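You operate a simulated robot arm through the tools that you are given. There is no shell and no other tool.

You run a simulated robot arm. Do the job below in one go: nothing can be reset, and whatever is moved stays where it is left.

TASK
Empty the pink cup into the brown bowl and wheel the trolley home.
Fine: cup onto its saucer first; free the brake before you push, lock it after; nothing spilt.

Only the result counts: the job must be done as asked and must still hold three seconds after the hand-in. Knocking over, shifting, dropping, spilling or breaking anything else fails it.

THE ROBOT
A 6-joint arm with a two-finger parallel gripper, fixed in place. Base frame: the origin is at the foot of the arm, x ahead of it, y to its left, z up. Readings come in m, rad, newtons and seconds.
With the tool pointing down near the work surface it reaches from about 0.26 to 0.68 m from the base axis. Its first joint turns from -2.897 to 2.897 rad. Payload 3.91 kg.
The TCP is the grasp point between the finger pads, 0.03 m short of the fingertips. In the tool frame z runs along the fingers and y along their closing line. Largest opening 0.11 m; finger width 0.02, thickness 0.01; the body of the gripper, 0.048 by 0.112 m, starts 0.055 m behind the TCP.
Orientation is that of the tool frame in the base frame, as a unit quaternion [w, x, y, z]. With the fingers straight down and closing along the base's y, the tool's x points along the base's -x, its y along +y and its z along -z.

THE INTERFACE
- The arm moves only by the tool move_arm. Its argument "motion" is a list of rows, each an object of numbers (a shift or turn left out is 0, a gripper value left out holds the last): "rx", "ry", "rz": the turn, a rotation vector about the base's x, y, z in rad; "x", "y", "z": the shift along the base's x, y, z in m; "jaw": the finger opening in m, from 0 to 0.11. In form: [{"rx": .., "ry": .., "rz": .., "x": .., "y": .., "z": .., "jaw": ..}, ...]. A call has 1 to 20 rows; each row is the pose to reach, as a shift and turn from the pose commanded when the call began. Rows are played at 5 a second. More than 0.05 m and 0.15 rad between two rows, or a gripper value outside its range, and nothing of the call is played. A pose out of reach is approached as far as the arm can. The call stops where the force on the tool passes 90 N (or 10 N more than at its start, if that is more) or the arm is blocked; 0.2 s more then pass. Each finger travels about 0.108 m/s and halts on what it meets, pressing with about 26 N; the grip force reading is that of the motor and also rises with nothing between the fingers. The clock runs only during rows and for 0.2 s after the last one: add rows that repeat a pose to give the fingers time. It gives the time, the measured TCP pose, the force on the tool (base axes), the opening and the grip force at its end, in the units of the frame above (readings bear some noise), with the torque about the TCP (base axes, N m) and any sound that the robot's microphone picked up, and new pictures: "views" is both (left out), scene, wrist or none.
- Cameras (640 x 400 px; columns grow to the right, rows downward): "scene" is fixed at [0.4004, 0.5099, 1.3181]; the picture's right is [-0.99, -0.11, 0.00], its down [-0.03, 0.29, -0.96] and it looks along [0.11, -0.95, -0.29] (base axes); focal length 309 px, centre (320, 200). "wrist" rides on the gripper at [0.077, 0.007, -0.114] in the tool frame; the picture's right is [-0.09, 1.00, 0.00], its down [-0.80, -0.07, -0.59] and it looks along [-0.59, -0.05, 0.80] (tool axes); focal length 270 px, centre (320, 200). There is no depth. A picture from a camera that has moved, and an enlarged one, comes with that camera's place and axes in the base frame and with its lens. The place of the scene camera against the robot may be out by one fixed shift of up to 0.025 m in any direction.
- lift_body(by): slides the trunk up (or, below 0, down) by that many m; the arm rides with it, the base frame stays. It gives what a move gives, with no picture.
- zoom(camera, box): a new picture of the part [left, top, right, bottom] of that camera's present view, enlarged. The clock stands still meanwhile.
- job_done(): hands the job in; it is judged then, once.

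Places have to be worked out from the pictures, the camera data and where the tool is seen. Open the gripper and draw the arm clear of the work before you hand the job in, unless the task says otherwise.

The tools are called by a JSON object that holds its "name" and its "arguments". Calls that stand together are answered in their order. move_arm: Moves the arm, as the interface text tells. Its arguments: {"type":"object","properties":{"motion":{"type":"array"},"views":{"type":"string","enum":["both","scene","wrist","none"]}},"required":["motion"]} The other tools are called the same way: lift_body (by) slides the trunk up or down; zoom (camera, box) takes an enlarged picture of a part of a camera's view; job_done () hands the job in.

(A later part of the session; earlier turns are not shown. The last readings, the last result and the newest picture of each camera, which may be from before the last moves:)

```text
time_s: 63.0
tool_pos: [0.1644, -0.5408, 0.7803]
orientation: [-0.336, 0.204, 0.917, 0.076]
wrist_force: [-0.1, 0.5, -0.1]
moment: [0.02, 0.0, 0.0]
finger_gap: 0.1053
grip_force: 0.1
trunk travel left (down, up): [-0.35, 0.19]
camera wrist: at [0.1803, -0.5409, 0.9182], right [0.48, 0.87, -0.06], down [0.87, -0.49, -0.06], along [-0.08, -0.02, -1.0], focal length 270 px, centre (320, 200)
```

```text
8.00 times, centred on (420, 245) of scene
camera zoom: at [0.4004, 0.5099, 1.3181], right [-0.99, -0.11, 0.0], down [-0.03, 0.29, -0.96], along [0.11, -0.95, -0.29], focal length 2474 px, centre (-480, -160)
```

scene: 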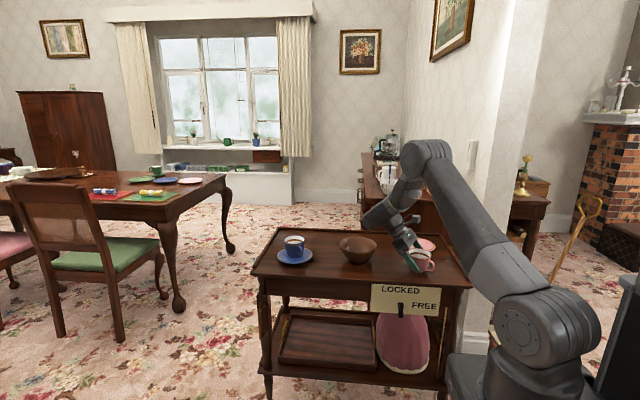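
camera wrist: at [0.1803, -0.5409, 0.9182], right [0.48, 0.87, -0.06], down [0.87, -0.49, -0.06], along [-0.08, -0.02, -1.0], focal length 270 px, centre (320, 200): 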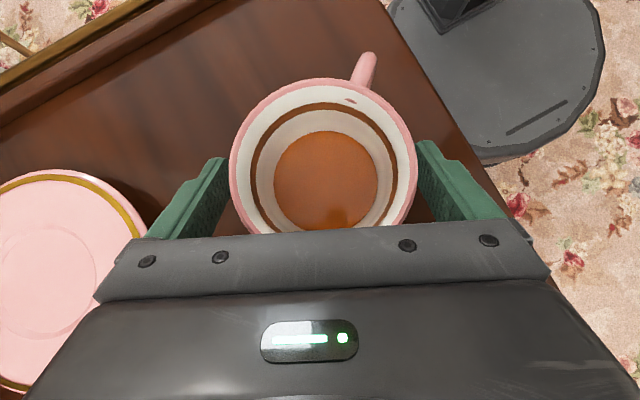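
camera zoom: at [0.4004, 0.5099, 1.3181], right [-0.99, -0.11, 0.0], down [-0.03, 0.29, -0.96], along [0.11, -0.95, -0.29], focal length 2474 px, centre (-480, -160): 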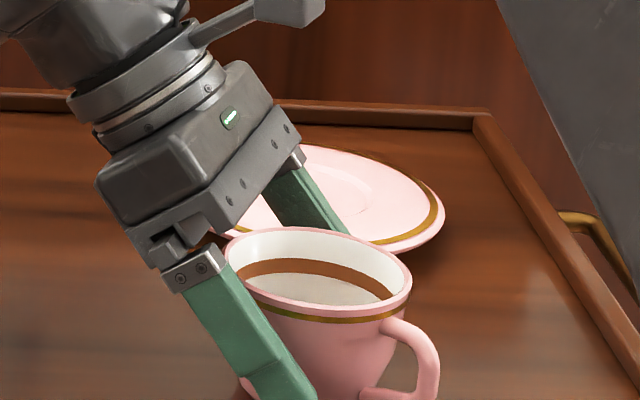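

The cup stayed in place. I close at this lower grip and lift only a little, to test whether it slips.

{"name": "move_arm", "arguments": {"motion": [{"jaw": 0.08, "z": 0.003}, {"jaw": 0.07, "z": 0.003}, {"jaw": 0.06, "z": 0.003}, {"jaw": 0.04, "z": 0.003}, {"jaw": 0.0, "z": 0.003}, {"jaw": 0.0, "z": 0.003}, {"jaw": 0.0, "z": 0.003}, {"jaw": 0.0, "z": 0.003}, {"jaw": 0.0, "z": 0.003}], "views": "wrist"}}

{"name": "move_arm", "arguments": {"motion": [{"z": 0.003}, {"z": 0.006}, {"z": 0.009}, {"z": 0.012}, {"z": 0.015}, {"z": 0.015}], "views": "both"}}

{"name": "zoom", "arguments": {"camera": "scene", "box": [380, 220, 460, 270]}}

```text
time_s: 65.0
tool_pos: [0.163, -0.5412, 0.784]
orientation: [-0.336, 0.205, 0.916, 0.076]
wrist_force: [0.2, 0.7, 0.6]
moment: [-0.03, -0.05, -0.01]
finger_gap: 0.0751
grip_force: 26.1
trunk travel left (down, up): [-0.35, 0.19]
camera wrist: at [0.1802, -0.5408, 0.9214], right [0.48, 0.87, -0.06], down [0.87, -0.49, -0.06], along [-0.08, -0.02, -1.0], focal length 270 px, centre (320, 200)
```

wrist: 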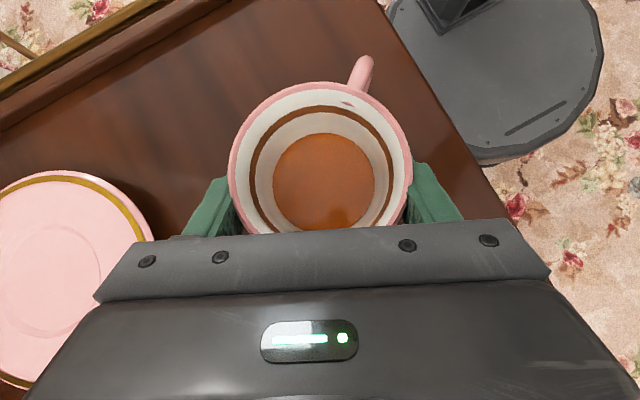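

```text
time_s: 66.4
tool_pos: [0.1632, -0.5405, 0.7985]
orientation: [-0.335, 0.203, 0.917, 0.075]
wrist_force: [0.0, -0.3, -1.7]
moment: [0.02, -0.04, -0.01]
finger_gap: 0.075
grip_force: 26.6
trunk travel left (down, up): [-0.35, 0.19]
camera wrist: at [0.1803, -0.5412, 0.9364], right [0.48, 0.87, -0.06], down [0.87, -0.49, -0.06], along [-0.08, -0.02, -1.0], focal length 270 px, centre (320, 200)
```

scene: 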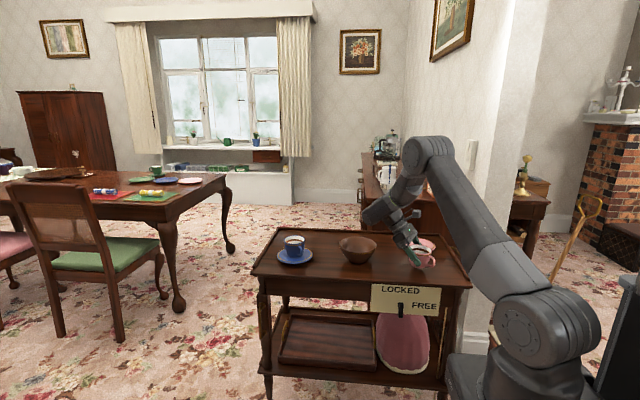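
wrist: 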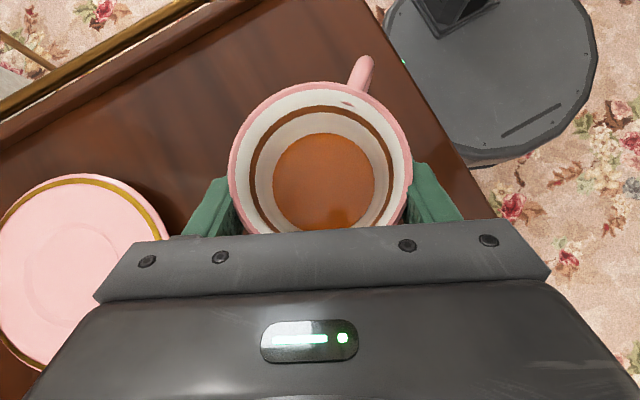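

```text
8.00 times, centred on (420, 245) of scene
camera zoom: at [0.4004, 0.5099, 1.3181], right [-0.99, -0.11, 0.0], down [-0.03, 0.29, -0.96], along [0.11, -0.95, -0.29], focal length 2474 px, centre (-480, -160)
```

zoom: 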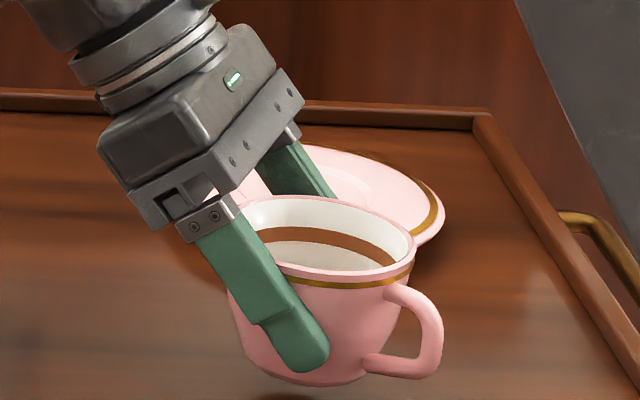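

There is no slip this time at the slow speed. I keep lifting gently with a smooth ramp.

{"name": "move_arm", "arguments": {"motion": [{"z": 0.003}, {"z": 0.006}, {"z": 0.01}, {"z": 0.014}, {"z": 0.018}, {"z": 0.022}, {"z": 0.026}, {"z": 0.03}, {"z": 0.034}, {"z": 0.037}, {"z": 0.039}, {"z": 0.04}], "views": "wrist"}}

```text
time_s: 69.0
tool_pos: [0.1646, -0.5397, 0.8389]
orientation: [-0.336, 0.204, 0.917, 0.075]
wrist_force: [-0.3, 0.0, -1.3]
moment: [-0.03, 0.02, 0.0]
finger_gap: 0.0752
grip_force: 25.4
trunk travel left (down, up): [-0.35, 0.19]
camera wrist: at [0.1808, -0.5404, 0.9763], right [0.48, 0.87, -0.06], down [0.87, -0.49, -0.06], along [-0.08, -0.02, -1.0], focal length 270 px, centre (320, 200)
```

wrist: 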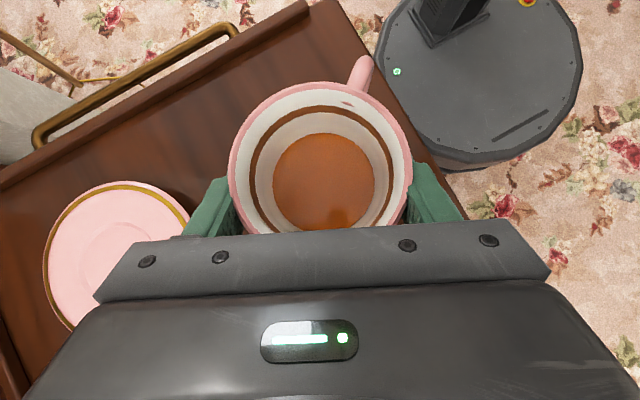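

It holds firmly. I lift further and start to carry and yaw it gently towards the +x side of the bowl.

{"name": "move_arm", "arguments": {"motion": [{"z": 0.003}, {"z": 0.008}, {"z": 0.014}, {"z": 0.02}, {"z": 0.027}, {"z": 0.034}, {"z": 0.041, "x": 0.002, "rz": 0.01}, {"z": 0.048, "x": 0.005, "rz": 0.03}, {"z": 0.055, "x": 0.01, "rz": 0.05}, {"z": 0.061, "x": 0.016, "y": -0.002, "rz": 0.08}, {"z": 0.066, "x": 0.024, "y": -0.004, "rz": 0.11}, {"z": 0.07, "x": 0.033, "y": -0.006, "rz": 0.14}, {"z": 0.073, "x": 0.043, "y": -0.008, "rz": 0.17}, {"z": 0.075, "x": 0.053, "y": -0.01, "rz": 0.2}, {"z": 0.076, "x": 0.063, "y": -0.012, "rz": 0.23}, {"z": 0.076, "x": 0.073, "y": -0.014, "rz": 0.26}, {"z": 0.076, "x": 0.082, "y": -0.016, "rz": 0.28}, {"z": 0.076, "x": 0.088, "y": -0.018, "rz": 0.295}, {"z": 0.076, "x": 0.091, "y": -0.019, "rz": 0.3}, {"z": 0.076, "x": 0.091, "y": -0.019, "rz": 0.3}], "views": "both"}}

```text
time_s: 73.2
tool_pos: [0.2539, -0.5598, 0.9139]
orientation: [-0.342, 0.065, 0.937, 0.025]
wrist_force: [0.6, -0.5, -1.3]
moment: [-0.03, -0.03, -0.03]
finger_gap: 0.0751
grip_force: 26.1
trunk travel left (down, up): [-0.35, 0.19]
camera wrist: at [0.2703, -0.5551, 1.052], right [0.2, 0.98, -0.06], down [0.98, -0.21, -0.06], along [-0.07, -0.04, -1.0], focal length 270 px, centre (320, 200)
```

scene: 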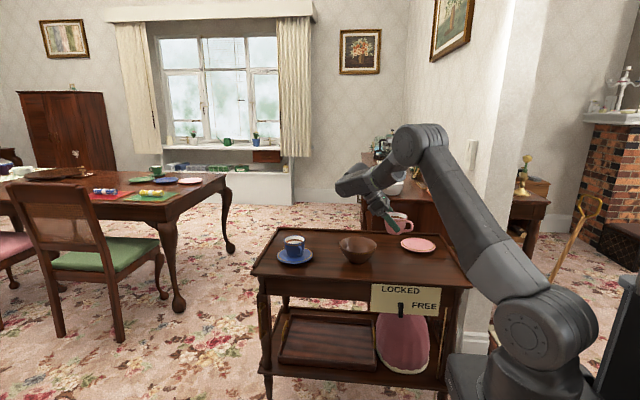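
wrist: 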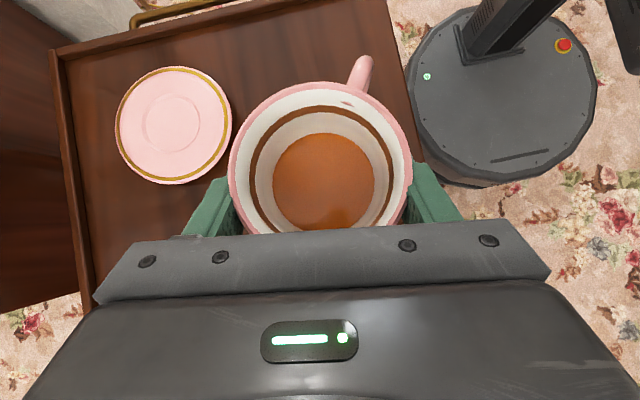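

The grip is steady. I carry the cup on to the pour position, on the +x side of the bowl at about (0.399, -0.586).

{"name": "move_arm", "arguments": {"motion": [{"x": 0.003, "y": -0.001, "rz": 0.01}, {"x": 0.008, "y": -0.002, "rz": 0.025}, {"x": 0.015, "y": -0.003, "rz": 0.04}, {"x": 0.024, "y": -0.005, "rz": 0.06}, {"x": 0.034, "y": -0.007, "rz": 0.08}, {"x": 0.044, "y": -0.009, "rz": 0.1}, {"x": 0.054, "y": -0.011, "rz": 0.12}, {"x": 0.064, "y": -0.013, "rz": 0.14}, {"x": 0.074, "y": -0.015, "rz": 0.16}, {"x": 0.084, "y": -0.017, "rz": 0.18}, {"x": 0.094, "y": -0.019, "rz": 0.2}, {"x": 0.104, "y": -0.021, "rz": 0.22}, {"x": 0.114, "y": -0.023, "rz": 0.24}, {"x": 0.124, "y": -0.025, "rz": 0.26}, {"x": 0.132, "y": -0.026, "rz": 0.275}, {"x": 0.139, "y": -0.026, "rz": 0.29}, {"x": 0.143, "y": -0.026, "rz": 0.3}, {"x": 0.145, "y": -0.026, "rz": 0.3}, {"x": 0.145, "y": -0.026, "rz": 0.3}], "views": "both"}}

```text
time_s: 77.2
tool_pos: [0.4008, -0.5849, 0.9138]
orientation: [-0.343, -0.076, 0.936, -0.027]
wrist_force: [0.4, 0.0, -2.9]
moment: [0.02, -0.02, 0.02]
finger_gap: 0.0752
grip_force: 26.3
trunk travel left (down, up): [-0.35, 0.19]
camera wrist: at [0.4145, -0.5762, 1.0518], right [-0.09, 0.99, -0.06], down [0.99, 0.09, -0.06], along [-0.06, -0.06, -1.0], focal length 270 px, centre (320, 200)
```

scene: 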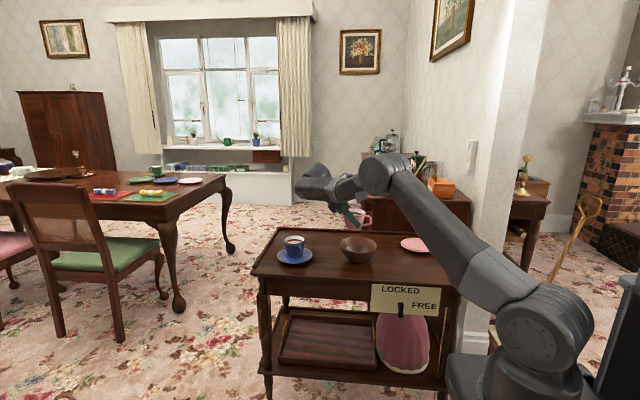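
wrist: 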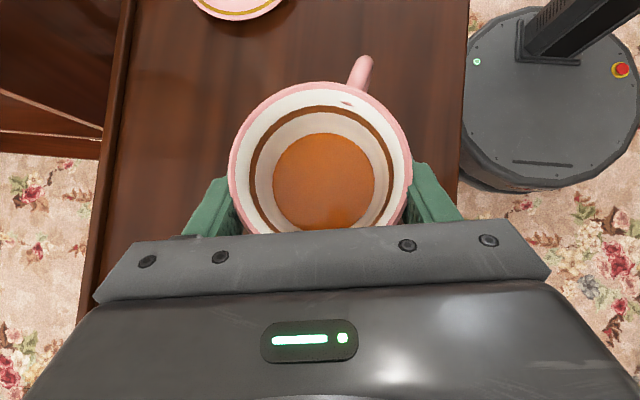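

The best estimate of the bowl centre is (0.380, -0.587), and the lip will travel x 0.354 to 0.40 as it tips. I lower slightly and begin tilting towards -x, stopping at 0.6 rad to check.

{"name": "move_arm", "arguments": {"motion": [{"z": -0.004}, {"z": -0.01}, {"z": -0.016}, {"z": -0.022}, {"z": -0.026}, {"z": -0.028, "rx": 0.005, "ry": -0.03}, {"z": -0.028, "rx": 0.011, "ry": -0.069}, {"z": -0.028, "rx": 0.02, "ry": -0.118}, {"z": -0.028, "rx": 0.028, "ry": -0.168}, {"z": -0.028, "rx": 0.036, "ry": -0.217}, {"z": -0.028, "rx": 0.044, "ry": -0.266}, {"z": -0.028, "rx": 0.052, "ry": -0.316}, {"z": -0.028, "rx": 0.06, "ry": -0.365}, {"z": -0.028, "rx": 0.068, "ry": -0.414}, {"z": -0.028, "rx": 0.077, "ry": -0.464}, {"z": -0.028, "rx": 0.085, "ry": -0.513}, {"z": -0.028, "rx": 0.093, "ry": -0.562}, {"z": -0.028, "rx": 0.098, "ry": -0.592}, {"z": -0.028, "rx": 0.098, "ry": -0.592}], "views": "both"}}

{"name": "zoom", "arguments": {"camera": "scene", "box": [300, 190, 420, 270]}}

```text
time_s: 81.2
tool_pos: [0.4, -0.5845, 0.8852]
orientation: [-0.051, -0.08, 0.995, -0.002]
wrist_force: [0.2, -0.2, -1.9]
moment: [0.01, -0.01, -0.01]
finger_gap: 0.075
grip_force: 25.6
trunk travel left (down, up): [-0.35, 0.19]
camera wrist: at [0.3348, -0.5894, 1.0084], right [-0.08, 1.0, -0.01], down [0.86, 0.07, 0.51], along [0.51, 0.03, -0.86], focal length 270 px, centre (320, 200)
```

scene: 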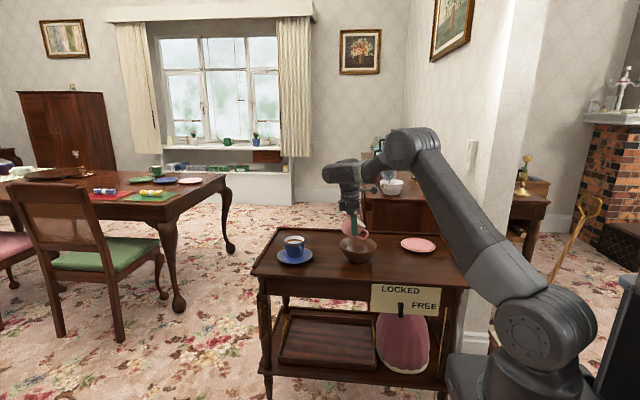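
wrist: 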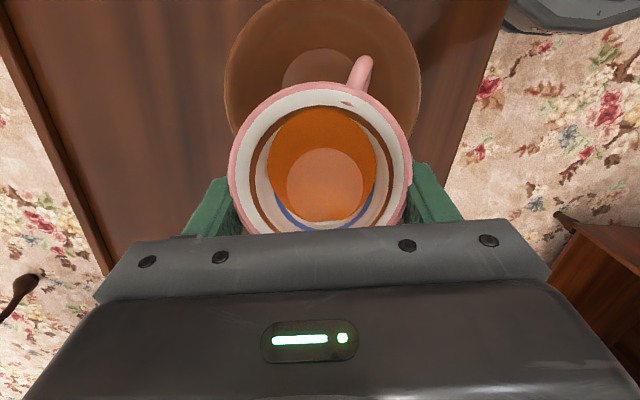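

```text
5.00 times, centred on (360, 230) of scene
camera zoom: at [0.4004, 0.5099, 1.3181], right [-0.99, -0.11, 0.0], down [-0.03, 0.29, -0.96], along [0.11, -0.95, -0.29], focal length 1546 px, centre (120, 50)
```

zoom: 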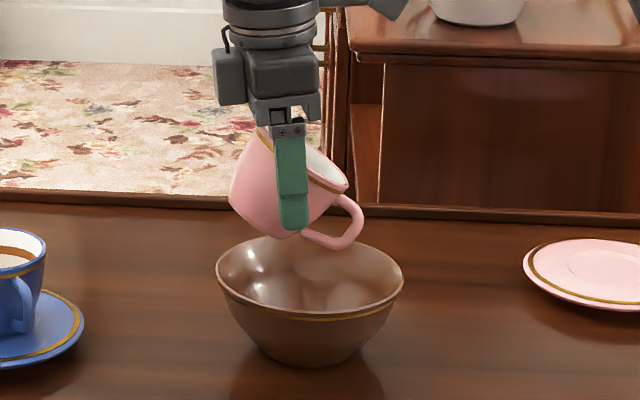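

The bowl sits right in front of and below the lip, with y matching. I continue the tilt slowly, checking at about 1.2 rad.

{"name": "move_arm", "arguments": {"motion": [{"z": 0.004, "rx": 0.004, "ry": -0.025}, {"z": 0.008, "rx": 0.01, "ry": -0.059}, {"z": 0.01, "rx": 0.016, "ry": -0.099}, {"z": 0.01, "rx": 0.023, "ry": -0.138}, {"z": 0.01, "rx": 0.029, "ry": -0.178}, {"z": 0.01, "rx": 0.036, "ry": -0.217}, {"z": 0.01, "rx": 0.042, "ry": -0.257}, {"z": 0.01, "rx": 0.049, "ry": -0.296}, {"z": 0.01, "rx": 0.055, "ry": -0.336}, {"z": 0.01, "rx": 0.062, "ry": -0.375}, {"z": 0.01, "rx": 0.065, "ry": -0.395}, {"z": 0.01, "rx": 0.065, "ry": -0.395}], "views": "both"}}

{"name": "zoom", "arguments": {"camera": "scene", "box": [300, 190, 420, 270]}}

```text
time_s: 83.8
tool_pos: [0.4002, -0.5858, 0.8965]
orientation: [0.148, -0.08, 0.986, 0.013]
wrist_force: [-0.5, 0.9, -1.2]
moment: [0.03, 0.0, -0.02]
finger_gap: 0.075
grip_force: 26.1
trunk travel left (down, up): [-0.35, 0.19]
camera wrist: at [0.2928, -0.5962, 0.9838], right [-0.08, 1.0, 0.03], down [0.59, 0.02, 0.8], along [0.8, 0.08, -0.59], focal length 270 px, centre (320, 200)
```

scene: 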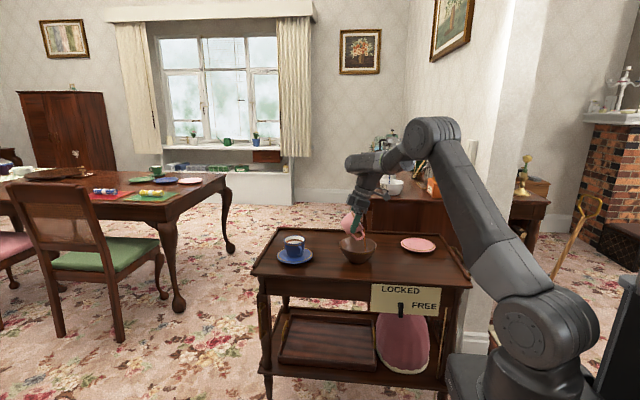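
wrist: 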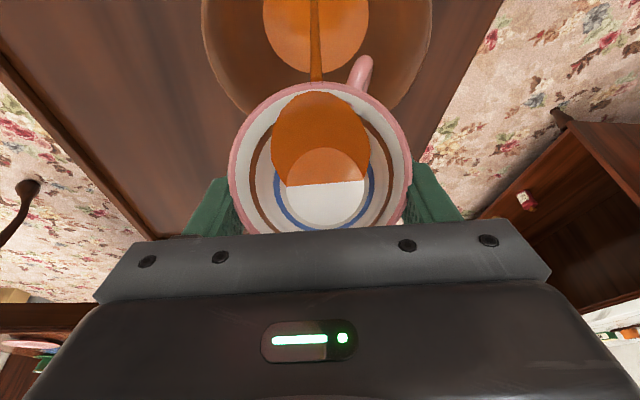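

```text
5.00 times, centred on (360, 230) of scene
camera zoom: at [0.4004, 0.5099, 1.3181], right [-0.99, -0.11, 0.0], down [-0.03, 0.29, -0.96], along [0.11, -0.95, -0.29], focal length 1546 px, centre (120, 50)
```

zoom: 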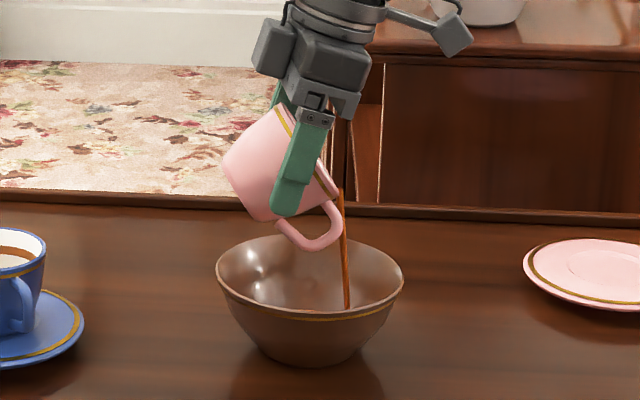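

Tea is streaming into the bowl, well inside its rim. I continue slowly.

{"name": "move_arm", "arguments": {"motion": [{"rx": 0.0, "ry": 0.0}, {"rx": 0.003, "ry": -0.02}, {"rx": 0.007, "ry": -0.04}, {"rx": 0.012, "ry": -0.07}, {"rx": 0.017, "ry": -0.1}, {"rx": 0.021, "ry": -0.13}, {"rx": 0.026, "ry": -0.16}, {"rx": 0.031, "ry": -0.19}, {"rx": 0.036, "ry": -0.22}, {"rx": 0.041, "ry": -0.25}, {"rx": 0.046, "ry": -0.28}, {"rx": 0.051, "ry": -0.31}, {"rx": 0.056, "ry": -0.34}, {"rx": 0.061, "ry": -0.37}, {"rx": 0.066, "ry": -0.4}, {"rx": 0.071, "ry": -0.43}, {"rx": 0.076, "ry": -0.46}, {"rx": 0.081, "ry": -0.49}, {"rx": 0.083, "ry": -0.5}, {"rx": 0.083, "ry": -0.5}], "views": "both"}}

{"name": "zoom", "arguments": {"camera": "scene", "box": [300, 190, 420, 270]}}

```text
time_s: 88.0
tool_pos: [0.3985, -0.5844, 0.8951]
orientation: [0.391, -0.075, 0.917, 0.034]
wrist_force: [-0.1, 0.0, -1.3]
moment: [0.01, 0.0, 0.0]
finger_gap: 0.0751
grip_force: 25.8
trunk travel left (down, up): [-0.35, 0.19]
camera wrist: at [0.2641, -0.6008, 0.9207], right [-0.1, 0.99, 0.07], down [0.14, -0.05, 0.99], along [0.99, 0.11, -0.13], focal length 270 px, centre (320, 200)
```

scene: 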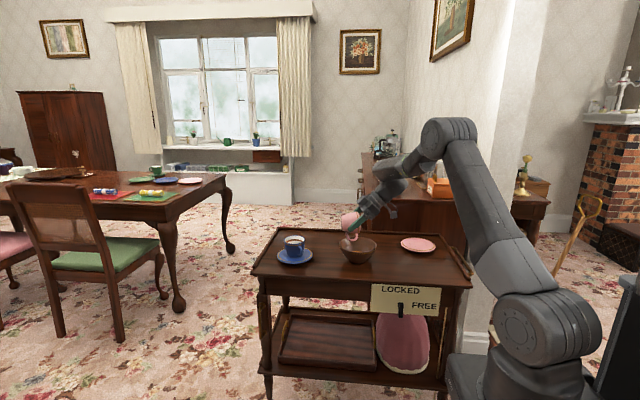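
wrist: 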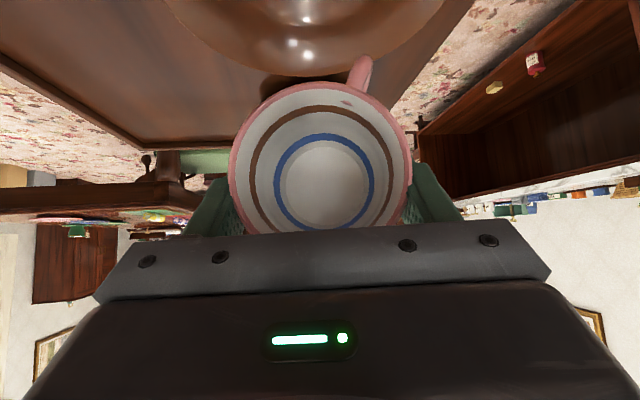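

```text
5.00 times, centred on (360, 230) of scene
camera zoom: at [0.4004, 0.5099, 1.3181], right [-0.99, -0.11, 0.0], down [-0.03, 0.29, -0.96], along [0.11, -0.95, -0.29], focal length 1546 px, centre (120, 50)
```

zoom: 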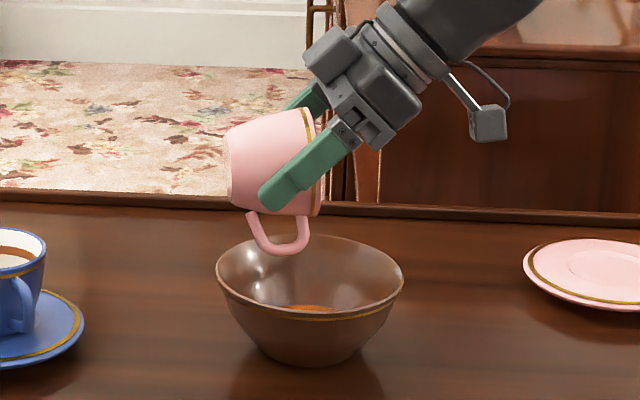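

The cup looks empty. I tip it a bit further and hold to drain the last drops.

{"name": "move_arm", "arguments": {"motion": [{"rx": 0.008, "ry": -0.05}, {"rx": 0.016, "ry": -0.1}, {"rx": 0.025, "ry": -0.15}, {"rx": 0.033, "ry": -0.2}, {"rx": 0.041, "ry": -0.25}, {"rx": 0.049, "ry": -0.3}, {"rx": 0.058, "ry": -0.35}, {"rx": 0.058, "ry": -0.35}, {"rx": 0.058, "ry": -0.35}, {"rx": 0.058, "ry": -0.35}, {"rx": 0.058, "ry": -0.35}, {"rx": 0.058, "ry": -0.35}, {"rx": 0.058, "ry": -0.35}, {"rx": 0.058, "ry": -0.35}], "views": "both"}}

{"name": "zoom", "arguments": {"camera": "scene", "box": [300, 190, 420, 270]}}

{"name": "zoom", "arguments": {"camera": "wrist", "box": [220, 70, 420, 240]}}

```text
time_s: 91.0
tool_pos: [0.4, -0.5856, 0.8965]
orientation: [0.546, -0.069, 0.833, 0.047]
wrist_force: [-0.4, 0.0, -1.2]
moment: [-0.05, 0.02, 0.01]
finger_gap: 0.075
grip_force: 25.2
trunk travel left (down, up): [-0.35, 0.19]
camera wrist: at [0.2647, -0.601, 0.872], right [-0.13, 0.99, 0.08], down [-0.21, -0.11, 0.97], along [0.97, 0.11, 0.22], focal length 270 px, centre (320, 200)
```

scene: 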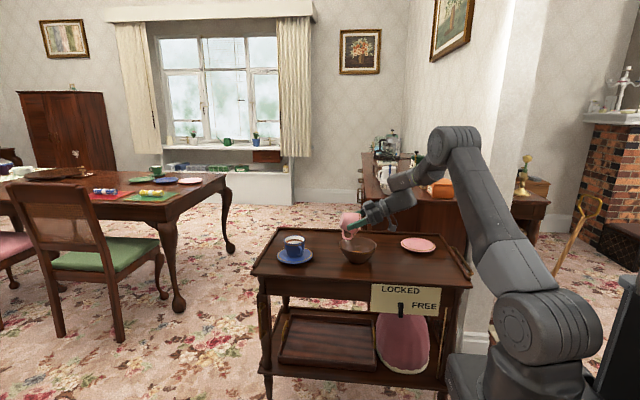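
wrist: 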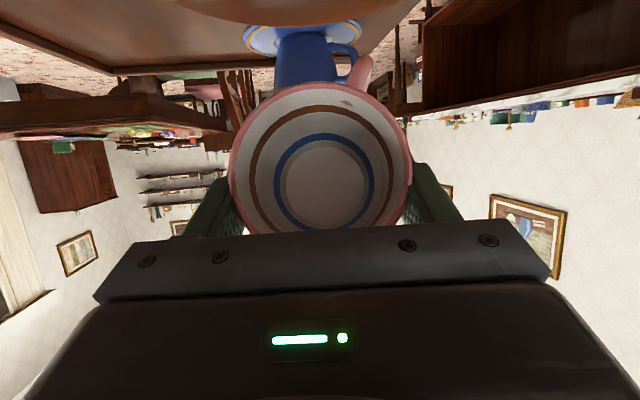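

```text
5.00 times, centred on (360, 230) of scene
camera zoom: at [0.4004, 0.5099, 1.3181], right [-0.99, -0.11, 0.0], down [-0.03, 0.29, -0.96], along [0.11, -0.95, -0.29], focal length 1546 px, centre (120, 50)
```

zoom: 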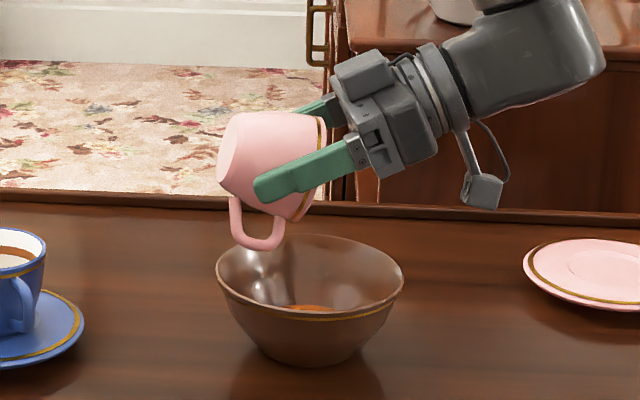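

```text
2.35 times, centred on (320, 155) of wrist
camera zoom: at [0.2647, -0.601, 0.872], right [-0.13, 0.99, 0.08], down [-0.21, -0.11, 0.97], along [0.97, 0.11, 0.22], focal length 636 px, centre (320, 306)
```

zoom: 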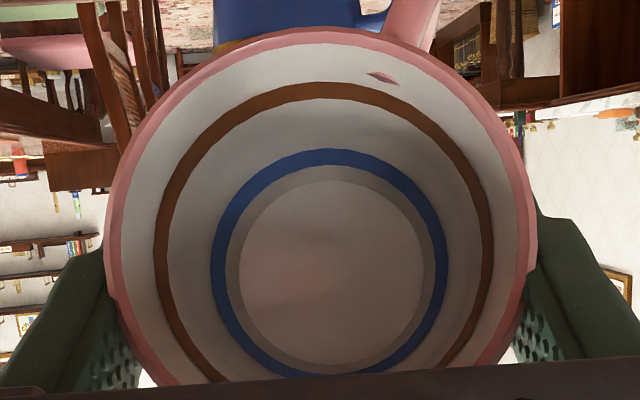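

The cup is empty and the bowl holds the tea. I bring the cup upright again, rising a little.

{"name": "move_arm", "arguments": {"motion": [{"rx": -0.008, "ry": 0.05, "z": 0.002}, {"rx": -0.022, "ry": 0.13, "z": 0.005}, {"rx": -0.039, "ry": 0.235, "z": 0.008}, {"rx": -0.056, "ry": 0.34, "z": 0.011}, {"rx": -0.074, "ry": 0.445, "z": 0.014}, {"rx": -0.091, "ry": 0.55, "z": 0.017}, {"rx": -0.108, "ry": 0.655, "z": 0.02}, {"rx": -0.126, "ry": 0.76, "z": 0.023}, {"rx": -0.143, "ry": 0.865, "z": 0.026}, {"rx": -0.161, "ry": 0.97, "z": 0.029}, {"rx": -0.178, "ry": 1.075, "z": 0.032}, {"rx": -0.195, "ry": 1.18, "z": 0.034}, {"rx": -0.213, "ry": 1.285, "z": 0.034}, {"rx": -0.23, "ry": 1.39, "z": 0.034}, {"rx": -0.247, "ry": 1.495, "z": 0.034}, {"rx": -0.265, "ry": 1.6, "z": 0.034}, {"rx": -0.282, "ry": 1.705, "z": 0.034}, {"rx": -0.297, "ry": 1.8, "z": 0.034}, {"rx": -0.304, "ry": 1.837, "z": 0.034}, {"rx": -0.304, "ry": 1.837, "z": 0.034}], "views": "both"}}

{"name": "zoom", "arguments": {"camera": "scene", "box": [300, 190, 420, 270]}}

```text
time_s: 95.2
tool_pos: [0.3993, -0.5844, 0.9308]
orientation: [-0.342, -0.076, 0.936, -0.028]
wrist_force: [0.0, 0.7, -1.3]
moment: [0.04, 0.01, -0.03]
finger_gap: 0.0751
grip_force: 25.8
trunk travel left (down, up): [-0.35, 0.19]
camera wrist: at [0.4142, -0.5757, 1.0681], right [-0.09, 0.99, -0.06], down [0.99, 0.09, -0.06], along [-0.06, -0.06, -1.0], focal length 270 px, centre (320, 200)
```

scene: 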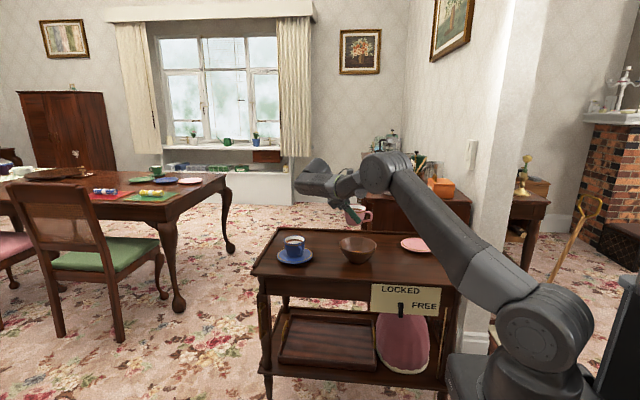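
wrist: 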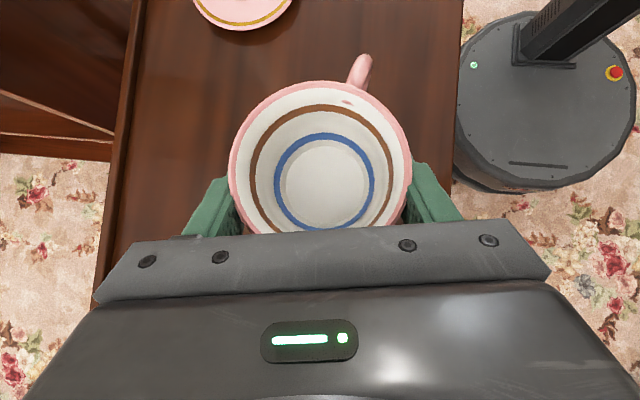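

```text
5.00 times, centred on (360, 230) of scene
camera zoom: at [0.4004, 0.5099, 1.3181], right [-0.99, -0.11, 0.0], down [-0.03, 0.29, -0.96], along [0.11, -0.95, -0.29], focal length 1546 px, centre (120, 50)
```

zoom: 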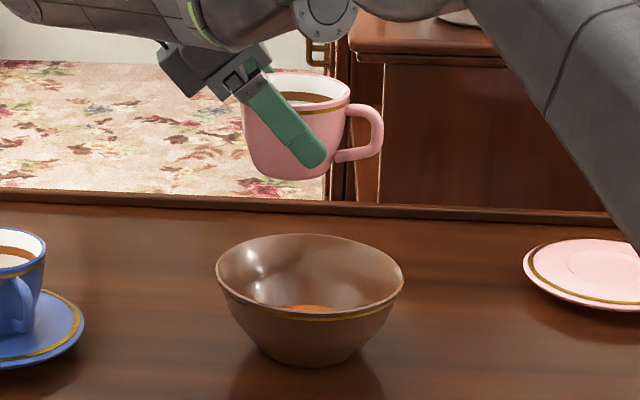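

No spill is visible. I carry the empty cup to above the pink saucer at (0.130, -0.715).

{"name": "move_arm", "arguments": {"motion": [{"x": -0.004, "y": -0.002}, {"x": -0.012, "y": -0.006}, {"x": -0.024, "y": -0.012}, {"x": -0.04, "y": -0.02}, {"x": -0.058, "y": -0.029}, {"x": -0.076, "y": -0.038}, {"x": -0.094, "y": -0.047}, {"x": -0.112, "y": -0.056}, {"x": -0.13, "y": -0.065}, {"x": -0.148, "y": -0.074}, {"x": -0.166, "y": -0.083}, {"x": -0.184, "y": -0.092}, {"x": -0.202, "y": -0.101}, {"x": -0.22, "y": -0.11}, {"x": -0.236, "y": -0.118}, {"x": -0.248, "y": -0.124}, {"x": -0.256, "y": -0.128}, {"x": -0.261, "y": -0.13}, {"x": -0.261, "y": -0.13}], "views": "both"}}

```text
time_s: 99.2
tool_pos: [0.1385, -0.7165, 0.9305]
orientation: [-0.343, -0.077, 0.936, -0.028]
wrist_force: [-0.6, -0.1, -1.5]
moment: [0.01, -0.02, 0.01]
finger_gap: 0.0754
grip_force: 25.7
trunk travel left (down, up): [-0.35, 0.19]
camera wrist: at [0.1524, -0.7071, 1.0683], right [-0.09, 0.99, -0.06], down [0.99, 0.09, -0.06], along [-0.06, -0.06, -1.0], focal length 270 px, centre (320, 200)
```

scene: 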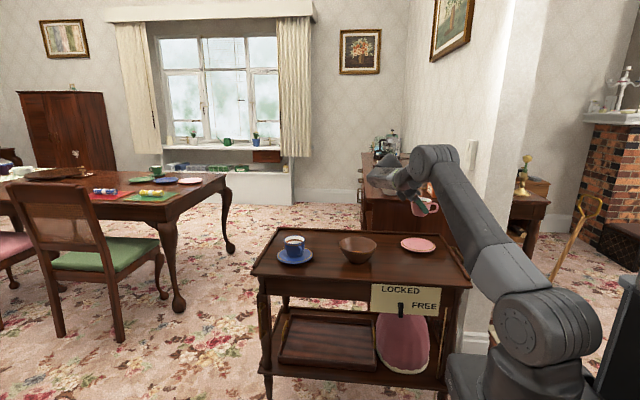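
wrist: 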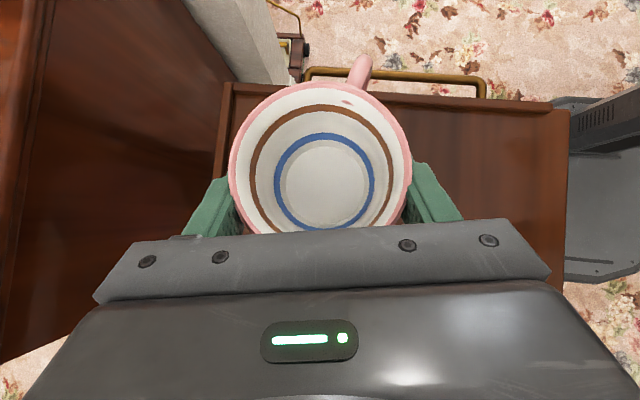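

The saucer is hidden under the cup from the wrist, so I check its position in the scene view.

{"name": "zoom", "arguments": {"camera": "scene", "box": [380, 180, 460, 260]}}

```text
5.00 times, centred on (420, 220) of scene
camera zoom: at [0.4004, 0.5099, 1.3181], right [-0.99, -0.11, 0.0], down [-0.03, 0.29, -0.96], along [0.11, -0.95, -0.29], focal length 1546 px, centre (-180, 100)
```

zoom: 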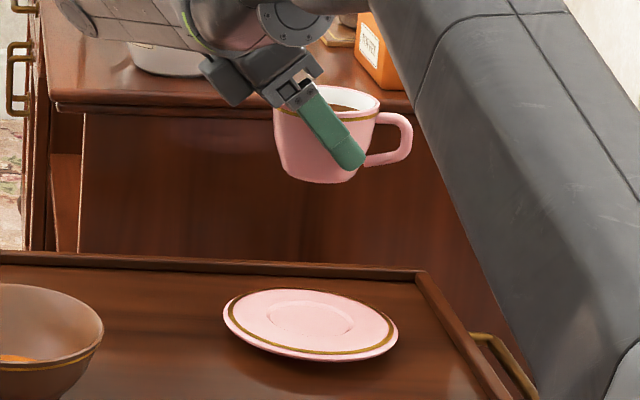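

The cup axis and saucer centre agree within 3 mm. I shift x by -0.003 and descend to just above the saucer.

{"name": "move_arm", "arguments": {"motion": [{"x": -0.001, "z": -0.004}, {"x": -0.003, "z": -0.012}, {"x": -0.003, "z": -0.024}, {"x": -0.003, "z": -0.038}, {"x": -0.003, "z": -0.052}, {"x": -0.003, "z": -0.066}, {"x": -0.003, "z": -0.08}, {"x": -0.003, "z": -0.094}, {"x": -0.003, "z": -0.106}, {"x": -0.003, "z": -0.115}, {"x": -0.003, "z": -0.122}, {"x": -0.003, "z": -0.126}, {"x": -0.003, "z": -0.128}, {"x": -0.003, "z": -0.128}], "views": "both"}}

{"name": "zoom", "arguments": {"camera": "scene", "box": [380, 200, 460, 260]}}

```text
time_s: 102.2
tool_pos: [0.1349, -0.7152, 0.8032]
orientation: [-0.342, -0.077, 0.936, -0.029]
wrist_force: [0.4, 0.3, -1.2]
moment: [0.0, 0.02, -0.02]
finger_gap: 0.0754
grip_force: 25.7
trunk travel left (down, up): [-0.35, 0.19]
camera wrist: at [0.1498, -0.7062, 0.9405], right [-0.09, 0.99, -0.06], down [0.99, 0.09, -0.06], along [-0.06, -0.06, -1.0], focal length 270 px, centre (320, 200)
```

scene: 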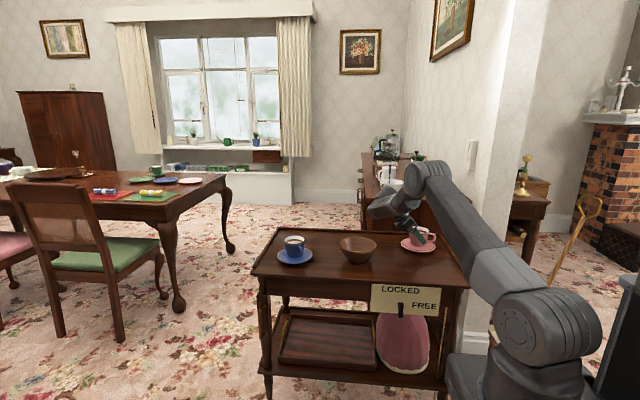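
wrist: 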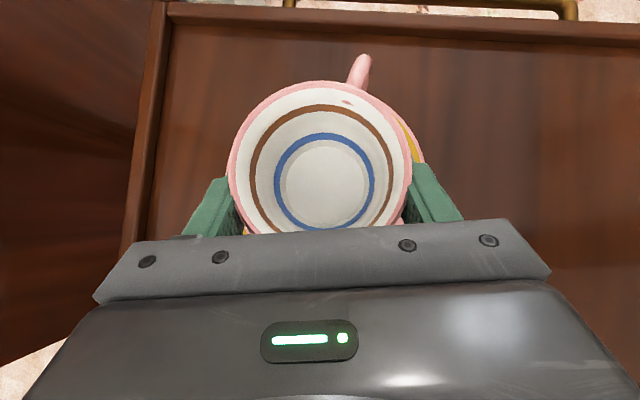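

```text
6.67 times, centred on (420, 230) of scene
camera zoom: at [0.4004, 0.5099, 1.3181], right [-0.99, -0.11, 0.0], down [-0.03, 0.29, -0.96], along [0.11, -0.95, -0.29], focal length 2061 px, centre (-347, 0)
```

zoom: 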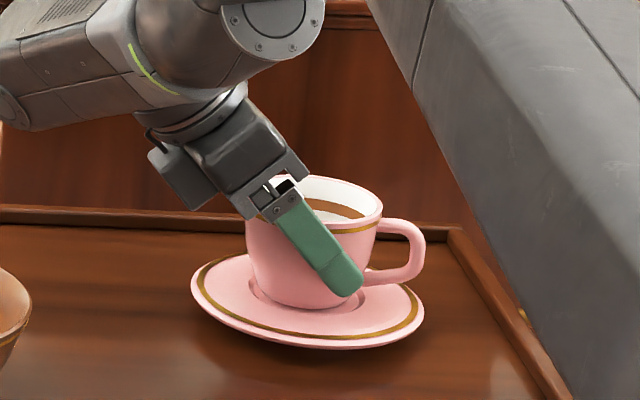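

The alignment looks good, so I lower in very small steps until the cup's weight comes off the gripper.

{"name": "move_arm", "arguments": {"motion": [{"z": -0.002}, {"z": -0.004}, {"z": -0.006}, {"z": -0.006}], "views": "none"}}

{"name": "zoom", "arguments": {"camera": "scene", "box": [380, 200, 460, 260]}}

```text
time_s: 103.2
tool_pos: [0.1359, -0.7147, 0.7998]
orientation: [-0.342, -0.075, 0.936, -0.03]
wrist_force: [0.4, -0.9, 19.6]
moment: [-0.01, 0.06, -0.03]
finger_gap: 0.0755
grip_force: 26.1
trunk travel left (down, up): [-0.35, 0.19]
```

```text
6.67 times, centred on (420, 230) of scene
camera zoom: at [0.4004, 0.5099, 1.3181], right [-0.99, -0.11, 0.0], down [-0.03, 0.29, -0.96], along [0.11, -0.95, -0.29], focal length 2061 px, centre (-347, 0)
```

zoom: 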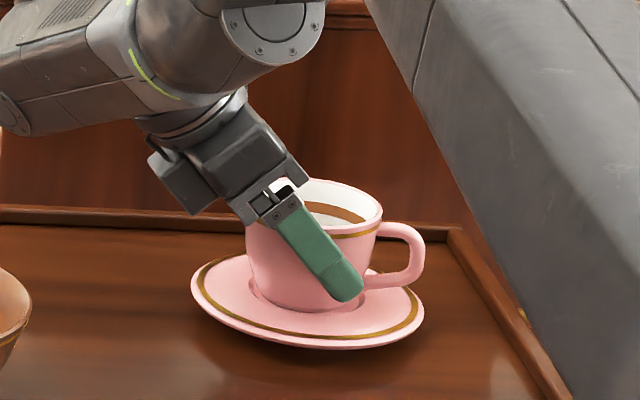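

It touched the saucer and now presses with about 20 N. I ease back up until the force is near zero before opening.

{"name": "move_arm", "arguments": {"motion": [{"z": 0.001}, {"z": 0.002}, {"z": 0.0025}, {"z": 0.0025}], "views": "wrist"}}

```text
time_s: 104.2
tool_pos: [0.1364, -0.7146, 0.8003]
orientation: [-0.342, -0.076, 0.936, -0.028]
wrist_force: [-1.8, 1.2, 12.2]
moment: [-0.08, 0.07, 0.01]
finger_gap: 0.0748
grip_force: 25.7
trunk travel left (down, up): [-0.35, 0.19]
camera wrist: at [0.1499, -0.7055, 0.9375], right [-0.09, 0.99, -0.06], down [0.99, 0.09, -0.06], along [-0.06, -0.06, -1.0], focal length 270 px, centre (320, 200)
```

wrist: 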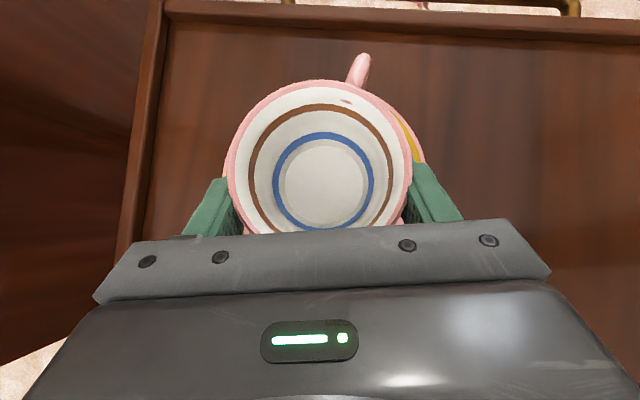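

There is still 12 N, so I rise another 1.5 mm.

{"name": "move_arm", "arguments": {"motion": [{"z": 0.0007}, {"z": 0.0014}, {"z": 0.0014}], "views": "none"}}

```text
time_s: 105.0
tool_pos: [0.1363, -0.7156, 0.7991]
orientation: [-0.342, -0.077, 0.936, -0.027]
wrist_force: [0.2, 1.0, 1.6]
moment: [-0.02, 0.0, 0.04]
finger_gap: 0.0752
grip_force: 25.9
trunk travel left (down, up): [-0.35, 0.19]
```

The load is nearly zero. I open slowly and then rise straight up.

{"name": "move_arm", "arguments": {"motion": [{"jaw": 0.076}, {"jaw": 0.08}, {"jaw": 0.085}, {"jaw": 0.092}, {"jaw": 0.1}, {"jaw": 0.106}, {"jaw": 0.106, "z": 0.005}, {"jaw": 0.106, "z": 0.015}, {"jaw": 0.106, "z": 0.03}, {"jaw": 0.106, "z": 0.05}, {"jaw": 0.106, "z": 0.075}, {"jaw": 0.106, "z": 0.1}, {"jaw": 0.106, "z": 0.13}, {"jaw": 0.106, "z": 0.16}, {"jaw": 0.106, "z": 0.19}, {"jaw": 0.106, "z": 0.19}], "views": "both"}}

{"name": "zoom", "arguments": {"camera": "scene", "box": [340, 200, 460, 275]}}

{"name": "zoom", "arguments": {"camera": "wrist", "box": [220, 60, 420, 240]}}

```text
time_s: 108.4
tool_pos: [0.137, -0.7145, 0.9917]
orientation: [-0.342, -0.077, 0.936, -0.028]
wrist_force: [-0.8, 0.3, 0.2]
moment: [0.03, -0.03, 0.03]
finger_gap: 0.1059
grip_force: 0.1
trunk travel left (down, up): [-0.35, 0.19]
camera wrist: at [0.1504, -0.7058, 1.1289], right [-0.09, 0.99, -0.06], down [0.99, 0.09, -0.06], along [-0.06, -0.06, -1.0], focal length 270 px, centre (320, 200)
```

scene: 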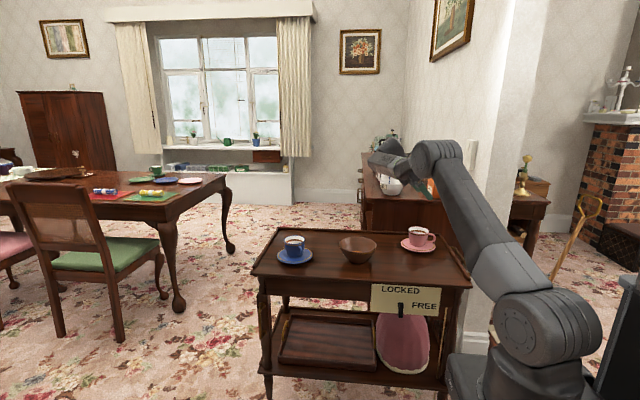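
wrist: 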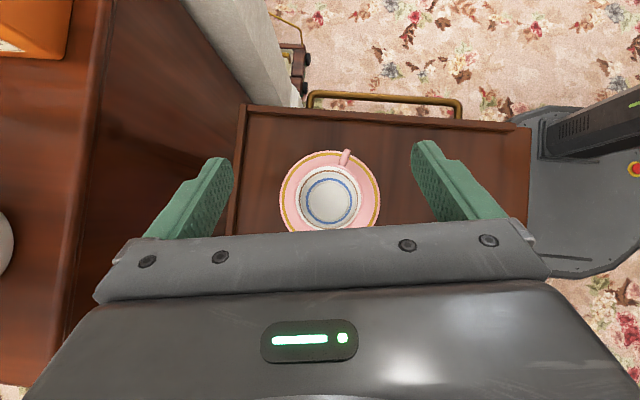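

```text
5.33 times, centred on (400, 238) of scene
camera zoom: at [0.4004, 0.5099, 1.3181], right [-0.99, -0.11, 0.0], down [-0.03, 0.29, -0.96], along [0.11, -0.95, -0.29], focal length 1649 px, centre (-107, 0)
```

zoom: 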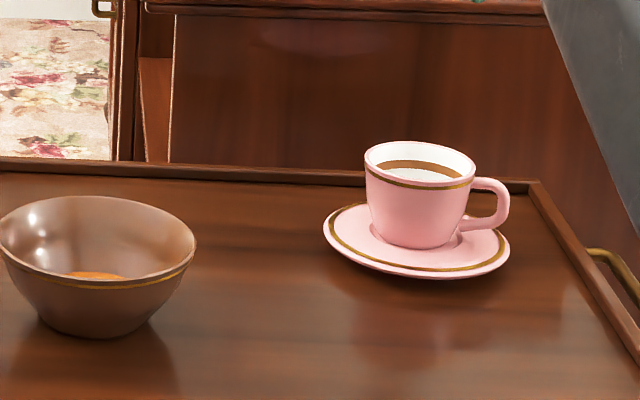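

```text
2.22 times, centred on (320, 150) of wrist
camera zoom: at [0.1504, -0.7058, 1.1289], right [-0.09, 0.99, -0.06], down [0.99, 0.09, -0.06], along [-0.06, -0.06, -1.0], focal length 601 px, centre (320, 311)
```

zoom: 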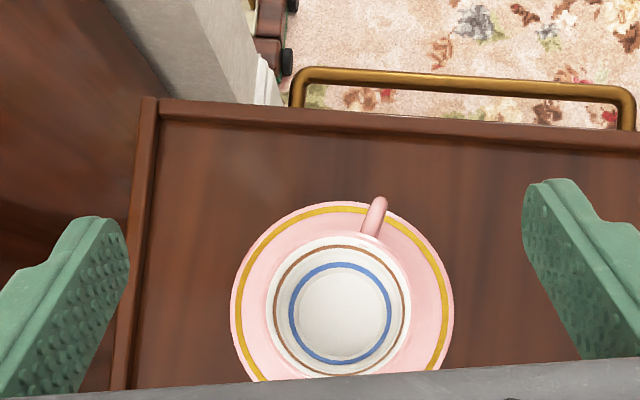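

The pink cup stands empty on its saucer. The lever appears to be a T-handle, now vertical and pointing at LOCKED, to be turned a quarter clockwise to FREE. I swing the arm out in front to view it close up.

{"name": "move_arm", "arguments": {"motion": [{"x": 0.01, "y": 0.03, "z": 0.03, "rx": -0.043, "ry": 0.062, "rz": 0.069}, {"x": 0.025, "y": 0.065, "z": 0.05, "rx": -0.085, "ry": 0.123, "rz": 0.138}, {"x": 0.04, "y": 0.1, "z": 0.06, "rx": -0.128, "ry": 0.185, "rz": 0.207}, {"x": 0.055, "y": 0.135, "z": 0.06, "rx": -0.171, "ry": 0.246, "rz": 0.275}, {"x": 0.07, "y": 0.17, "z": 0.06, "rx": -0.213, "ry": 0.308, "rz": 0.344}, {"x": 0.085, "y": 0.205, "z": 0.06, "rx": -0.256, "ry": 0.369, "rz": 0.413}, {"x": 0.1, "y": 0.24, "z": 0.05, "rx": -0.299, "ry": 0.431, "rz": 0.482}, {"x": 0.115, "y": 0.275, "z": 0.04, "rx": -0.341, "ry": 0.492, "rz": 0.551}, {"x": 0.13, "y": 0.31, "z": 0.03, "rx": -0.384, "ry": 0.554, "rz": 0.62}, {"x": 0.145, "y": 0.345, "z": 0.02, "rx": -0.427, "ry": 0.615, "rz": 0.688}, {"x": 0.16, "y": 0.38, "z": 0.01, "rx": -0.469, "ry": 0.677, "rz": 0.757}, {"x": 0.175, "y": 0.41, "z": 0.01, "rx": -0.512, "ry": 0.738, "rz": 0.826}, {"x": 0.183, "y": 0.434, "z": 0.01, "rx": -0.512, "ry": 0.738, "rz": 0.826}, {"x": 0.183, "y": 0.434, "z": 0.01, "rx": -0.512, "ry": 0.738, "rz": 0.826}], "views": "scene"}}

```text
time_s: 111.4
tool_pos: [0.3188, -0.2818, 0.9998]
orientation: [0.613, 0.352, -0.612, 0.355]
wrist_force: [0.0, -0.4, 0.9]
moment: [0.01, 0.04, -0.01]
finger_gap: 0.106
grip_force: 0.0
trunk travel left (down, up): [-0.35, 0.19]
```

scene: 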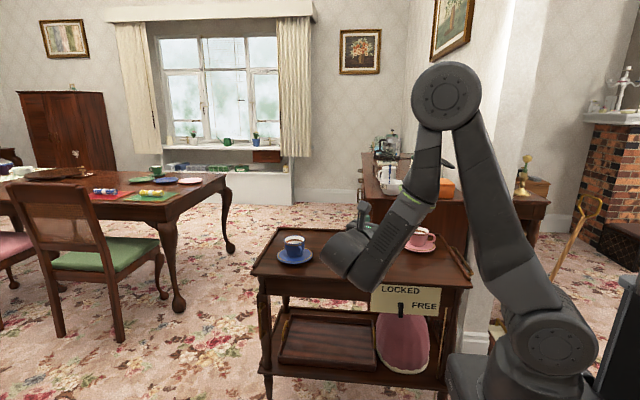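

The pose is good. I descend in front of the trolley with the fingers narrowed, to see the lever up close.

{"name": "move_arm", "arguments": {"motion": [{"z": -0.04, "jaw": 0.05}, {"z": -0.08, "jaw": 0.05}, {"z": -0.12, "jaw": 0.05}, {"z": -0.16, "jaw": 0.05}, {"z": -0.2, "jaw": 0.05}, {"z": -0.24, "jaw": 0.05}, {"z": -0.28, "jaw": 0.05, "x": -0.01, "y": -0.01}, {"z": -0.31, "jaw": 0.05, "x": -0.02, "y": -0.02}, {"z": -0.31, "jaw": 0.05, "x": -0.02, "y": -0.02}], "views": "both"}}

{"name": "zoom", "arguments": {"camera": "wrist", "box": [220, 40, 460, 190]}}

```text
time_s: 113.4
tool_pos: [0.298, -0.3038, 0.6903]
orientation: [-0.613, -0.353, 0.613, -0.354]
wrist_force: [0.4, 1.0, 0.5]
moment: [-0.01, 0.0, 0.0]
finger_gap: 0.0502
grip_force: 0.0
trunk travel left (down, up): [-0.35, 0.19]
camera wrist: at [0.3508, -0.2014, 0.7677], right [-0.86, 0.5, -0.09], down [0.36, 0.48, -0.8], along [-0.36, -0.72, -0.59], focal length 270 px, centre (320, 200)
```

scene: 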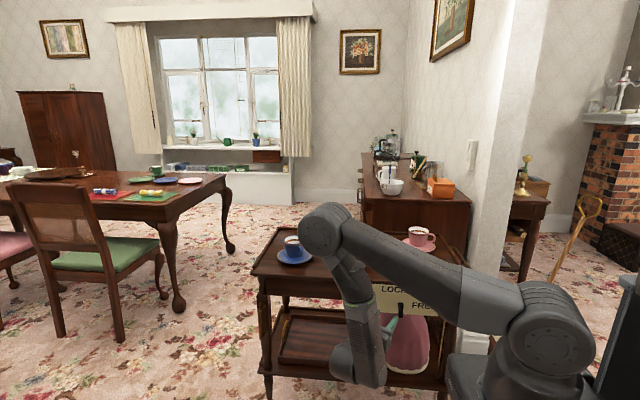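
wrist: 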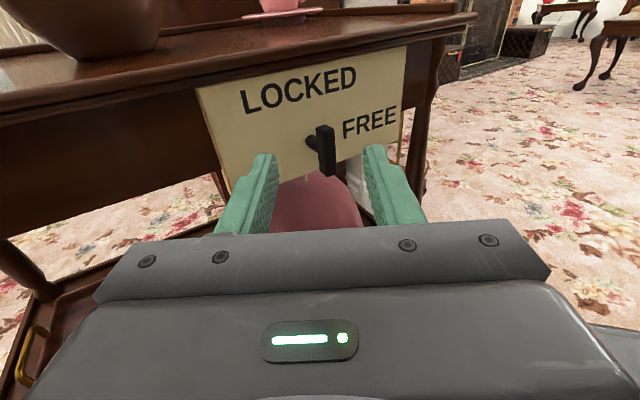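

```text
2.67 times, centred on (340, 115) of wrist
camera zoom: at [0.3508, -0.2014, 0.7677], right [-0.86, 0.5, -0.09], down [0.36, 0.48, -0.8], along [-0.36, -0.72, -0.59], focal length 721 px, centre (267, 427)
```

zoom: 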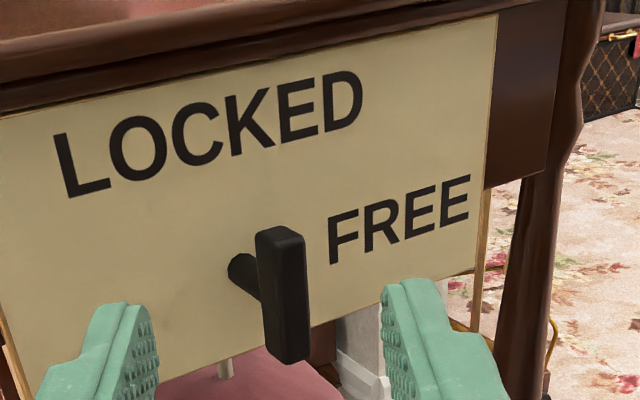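

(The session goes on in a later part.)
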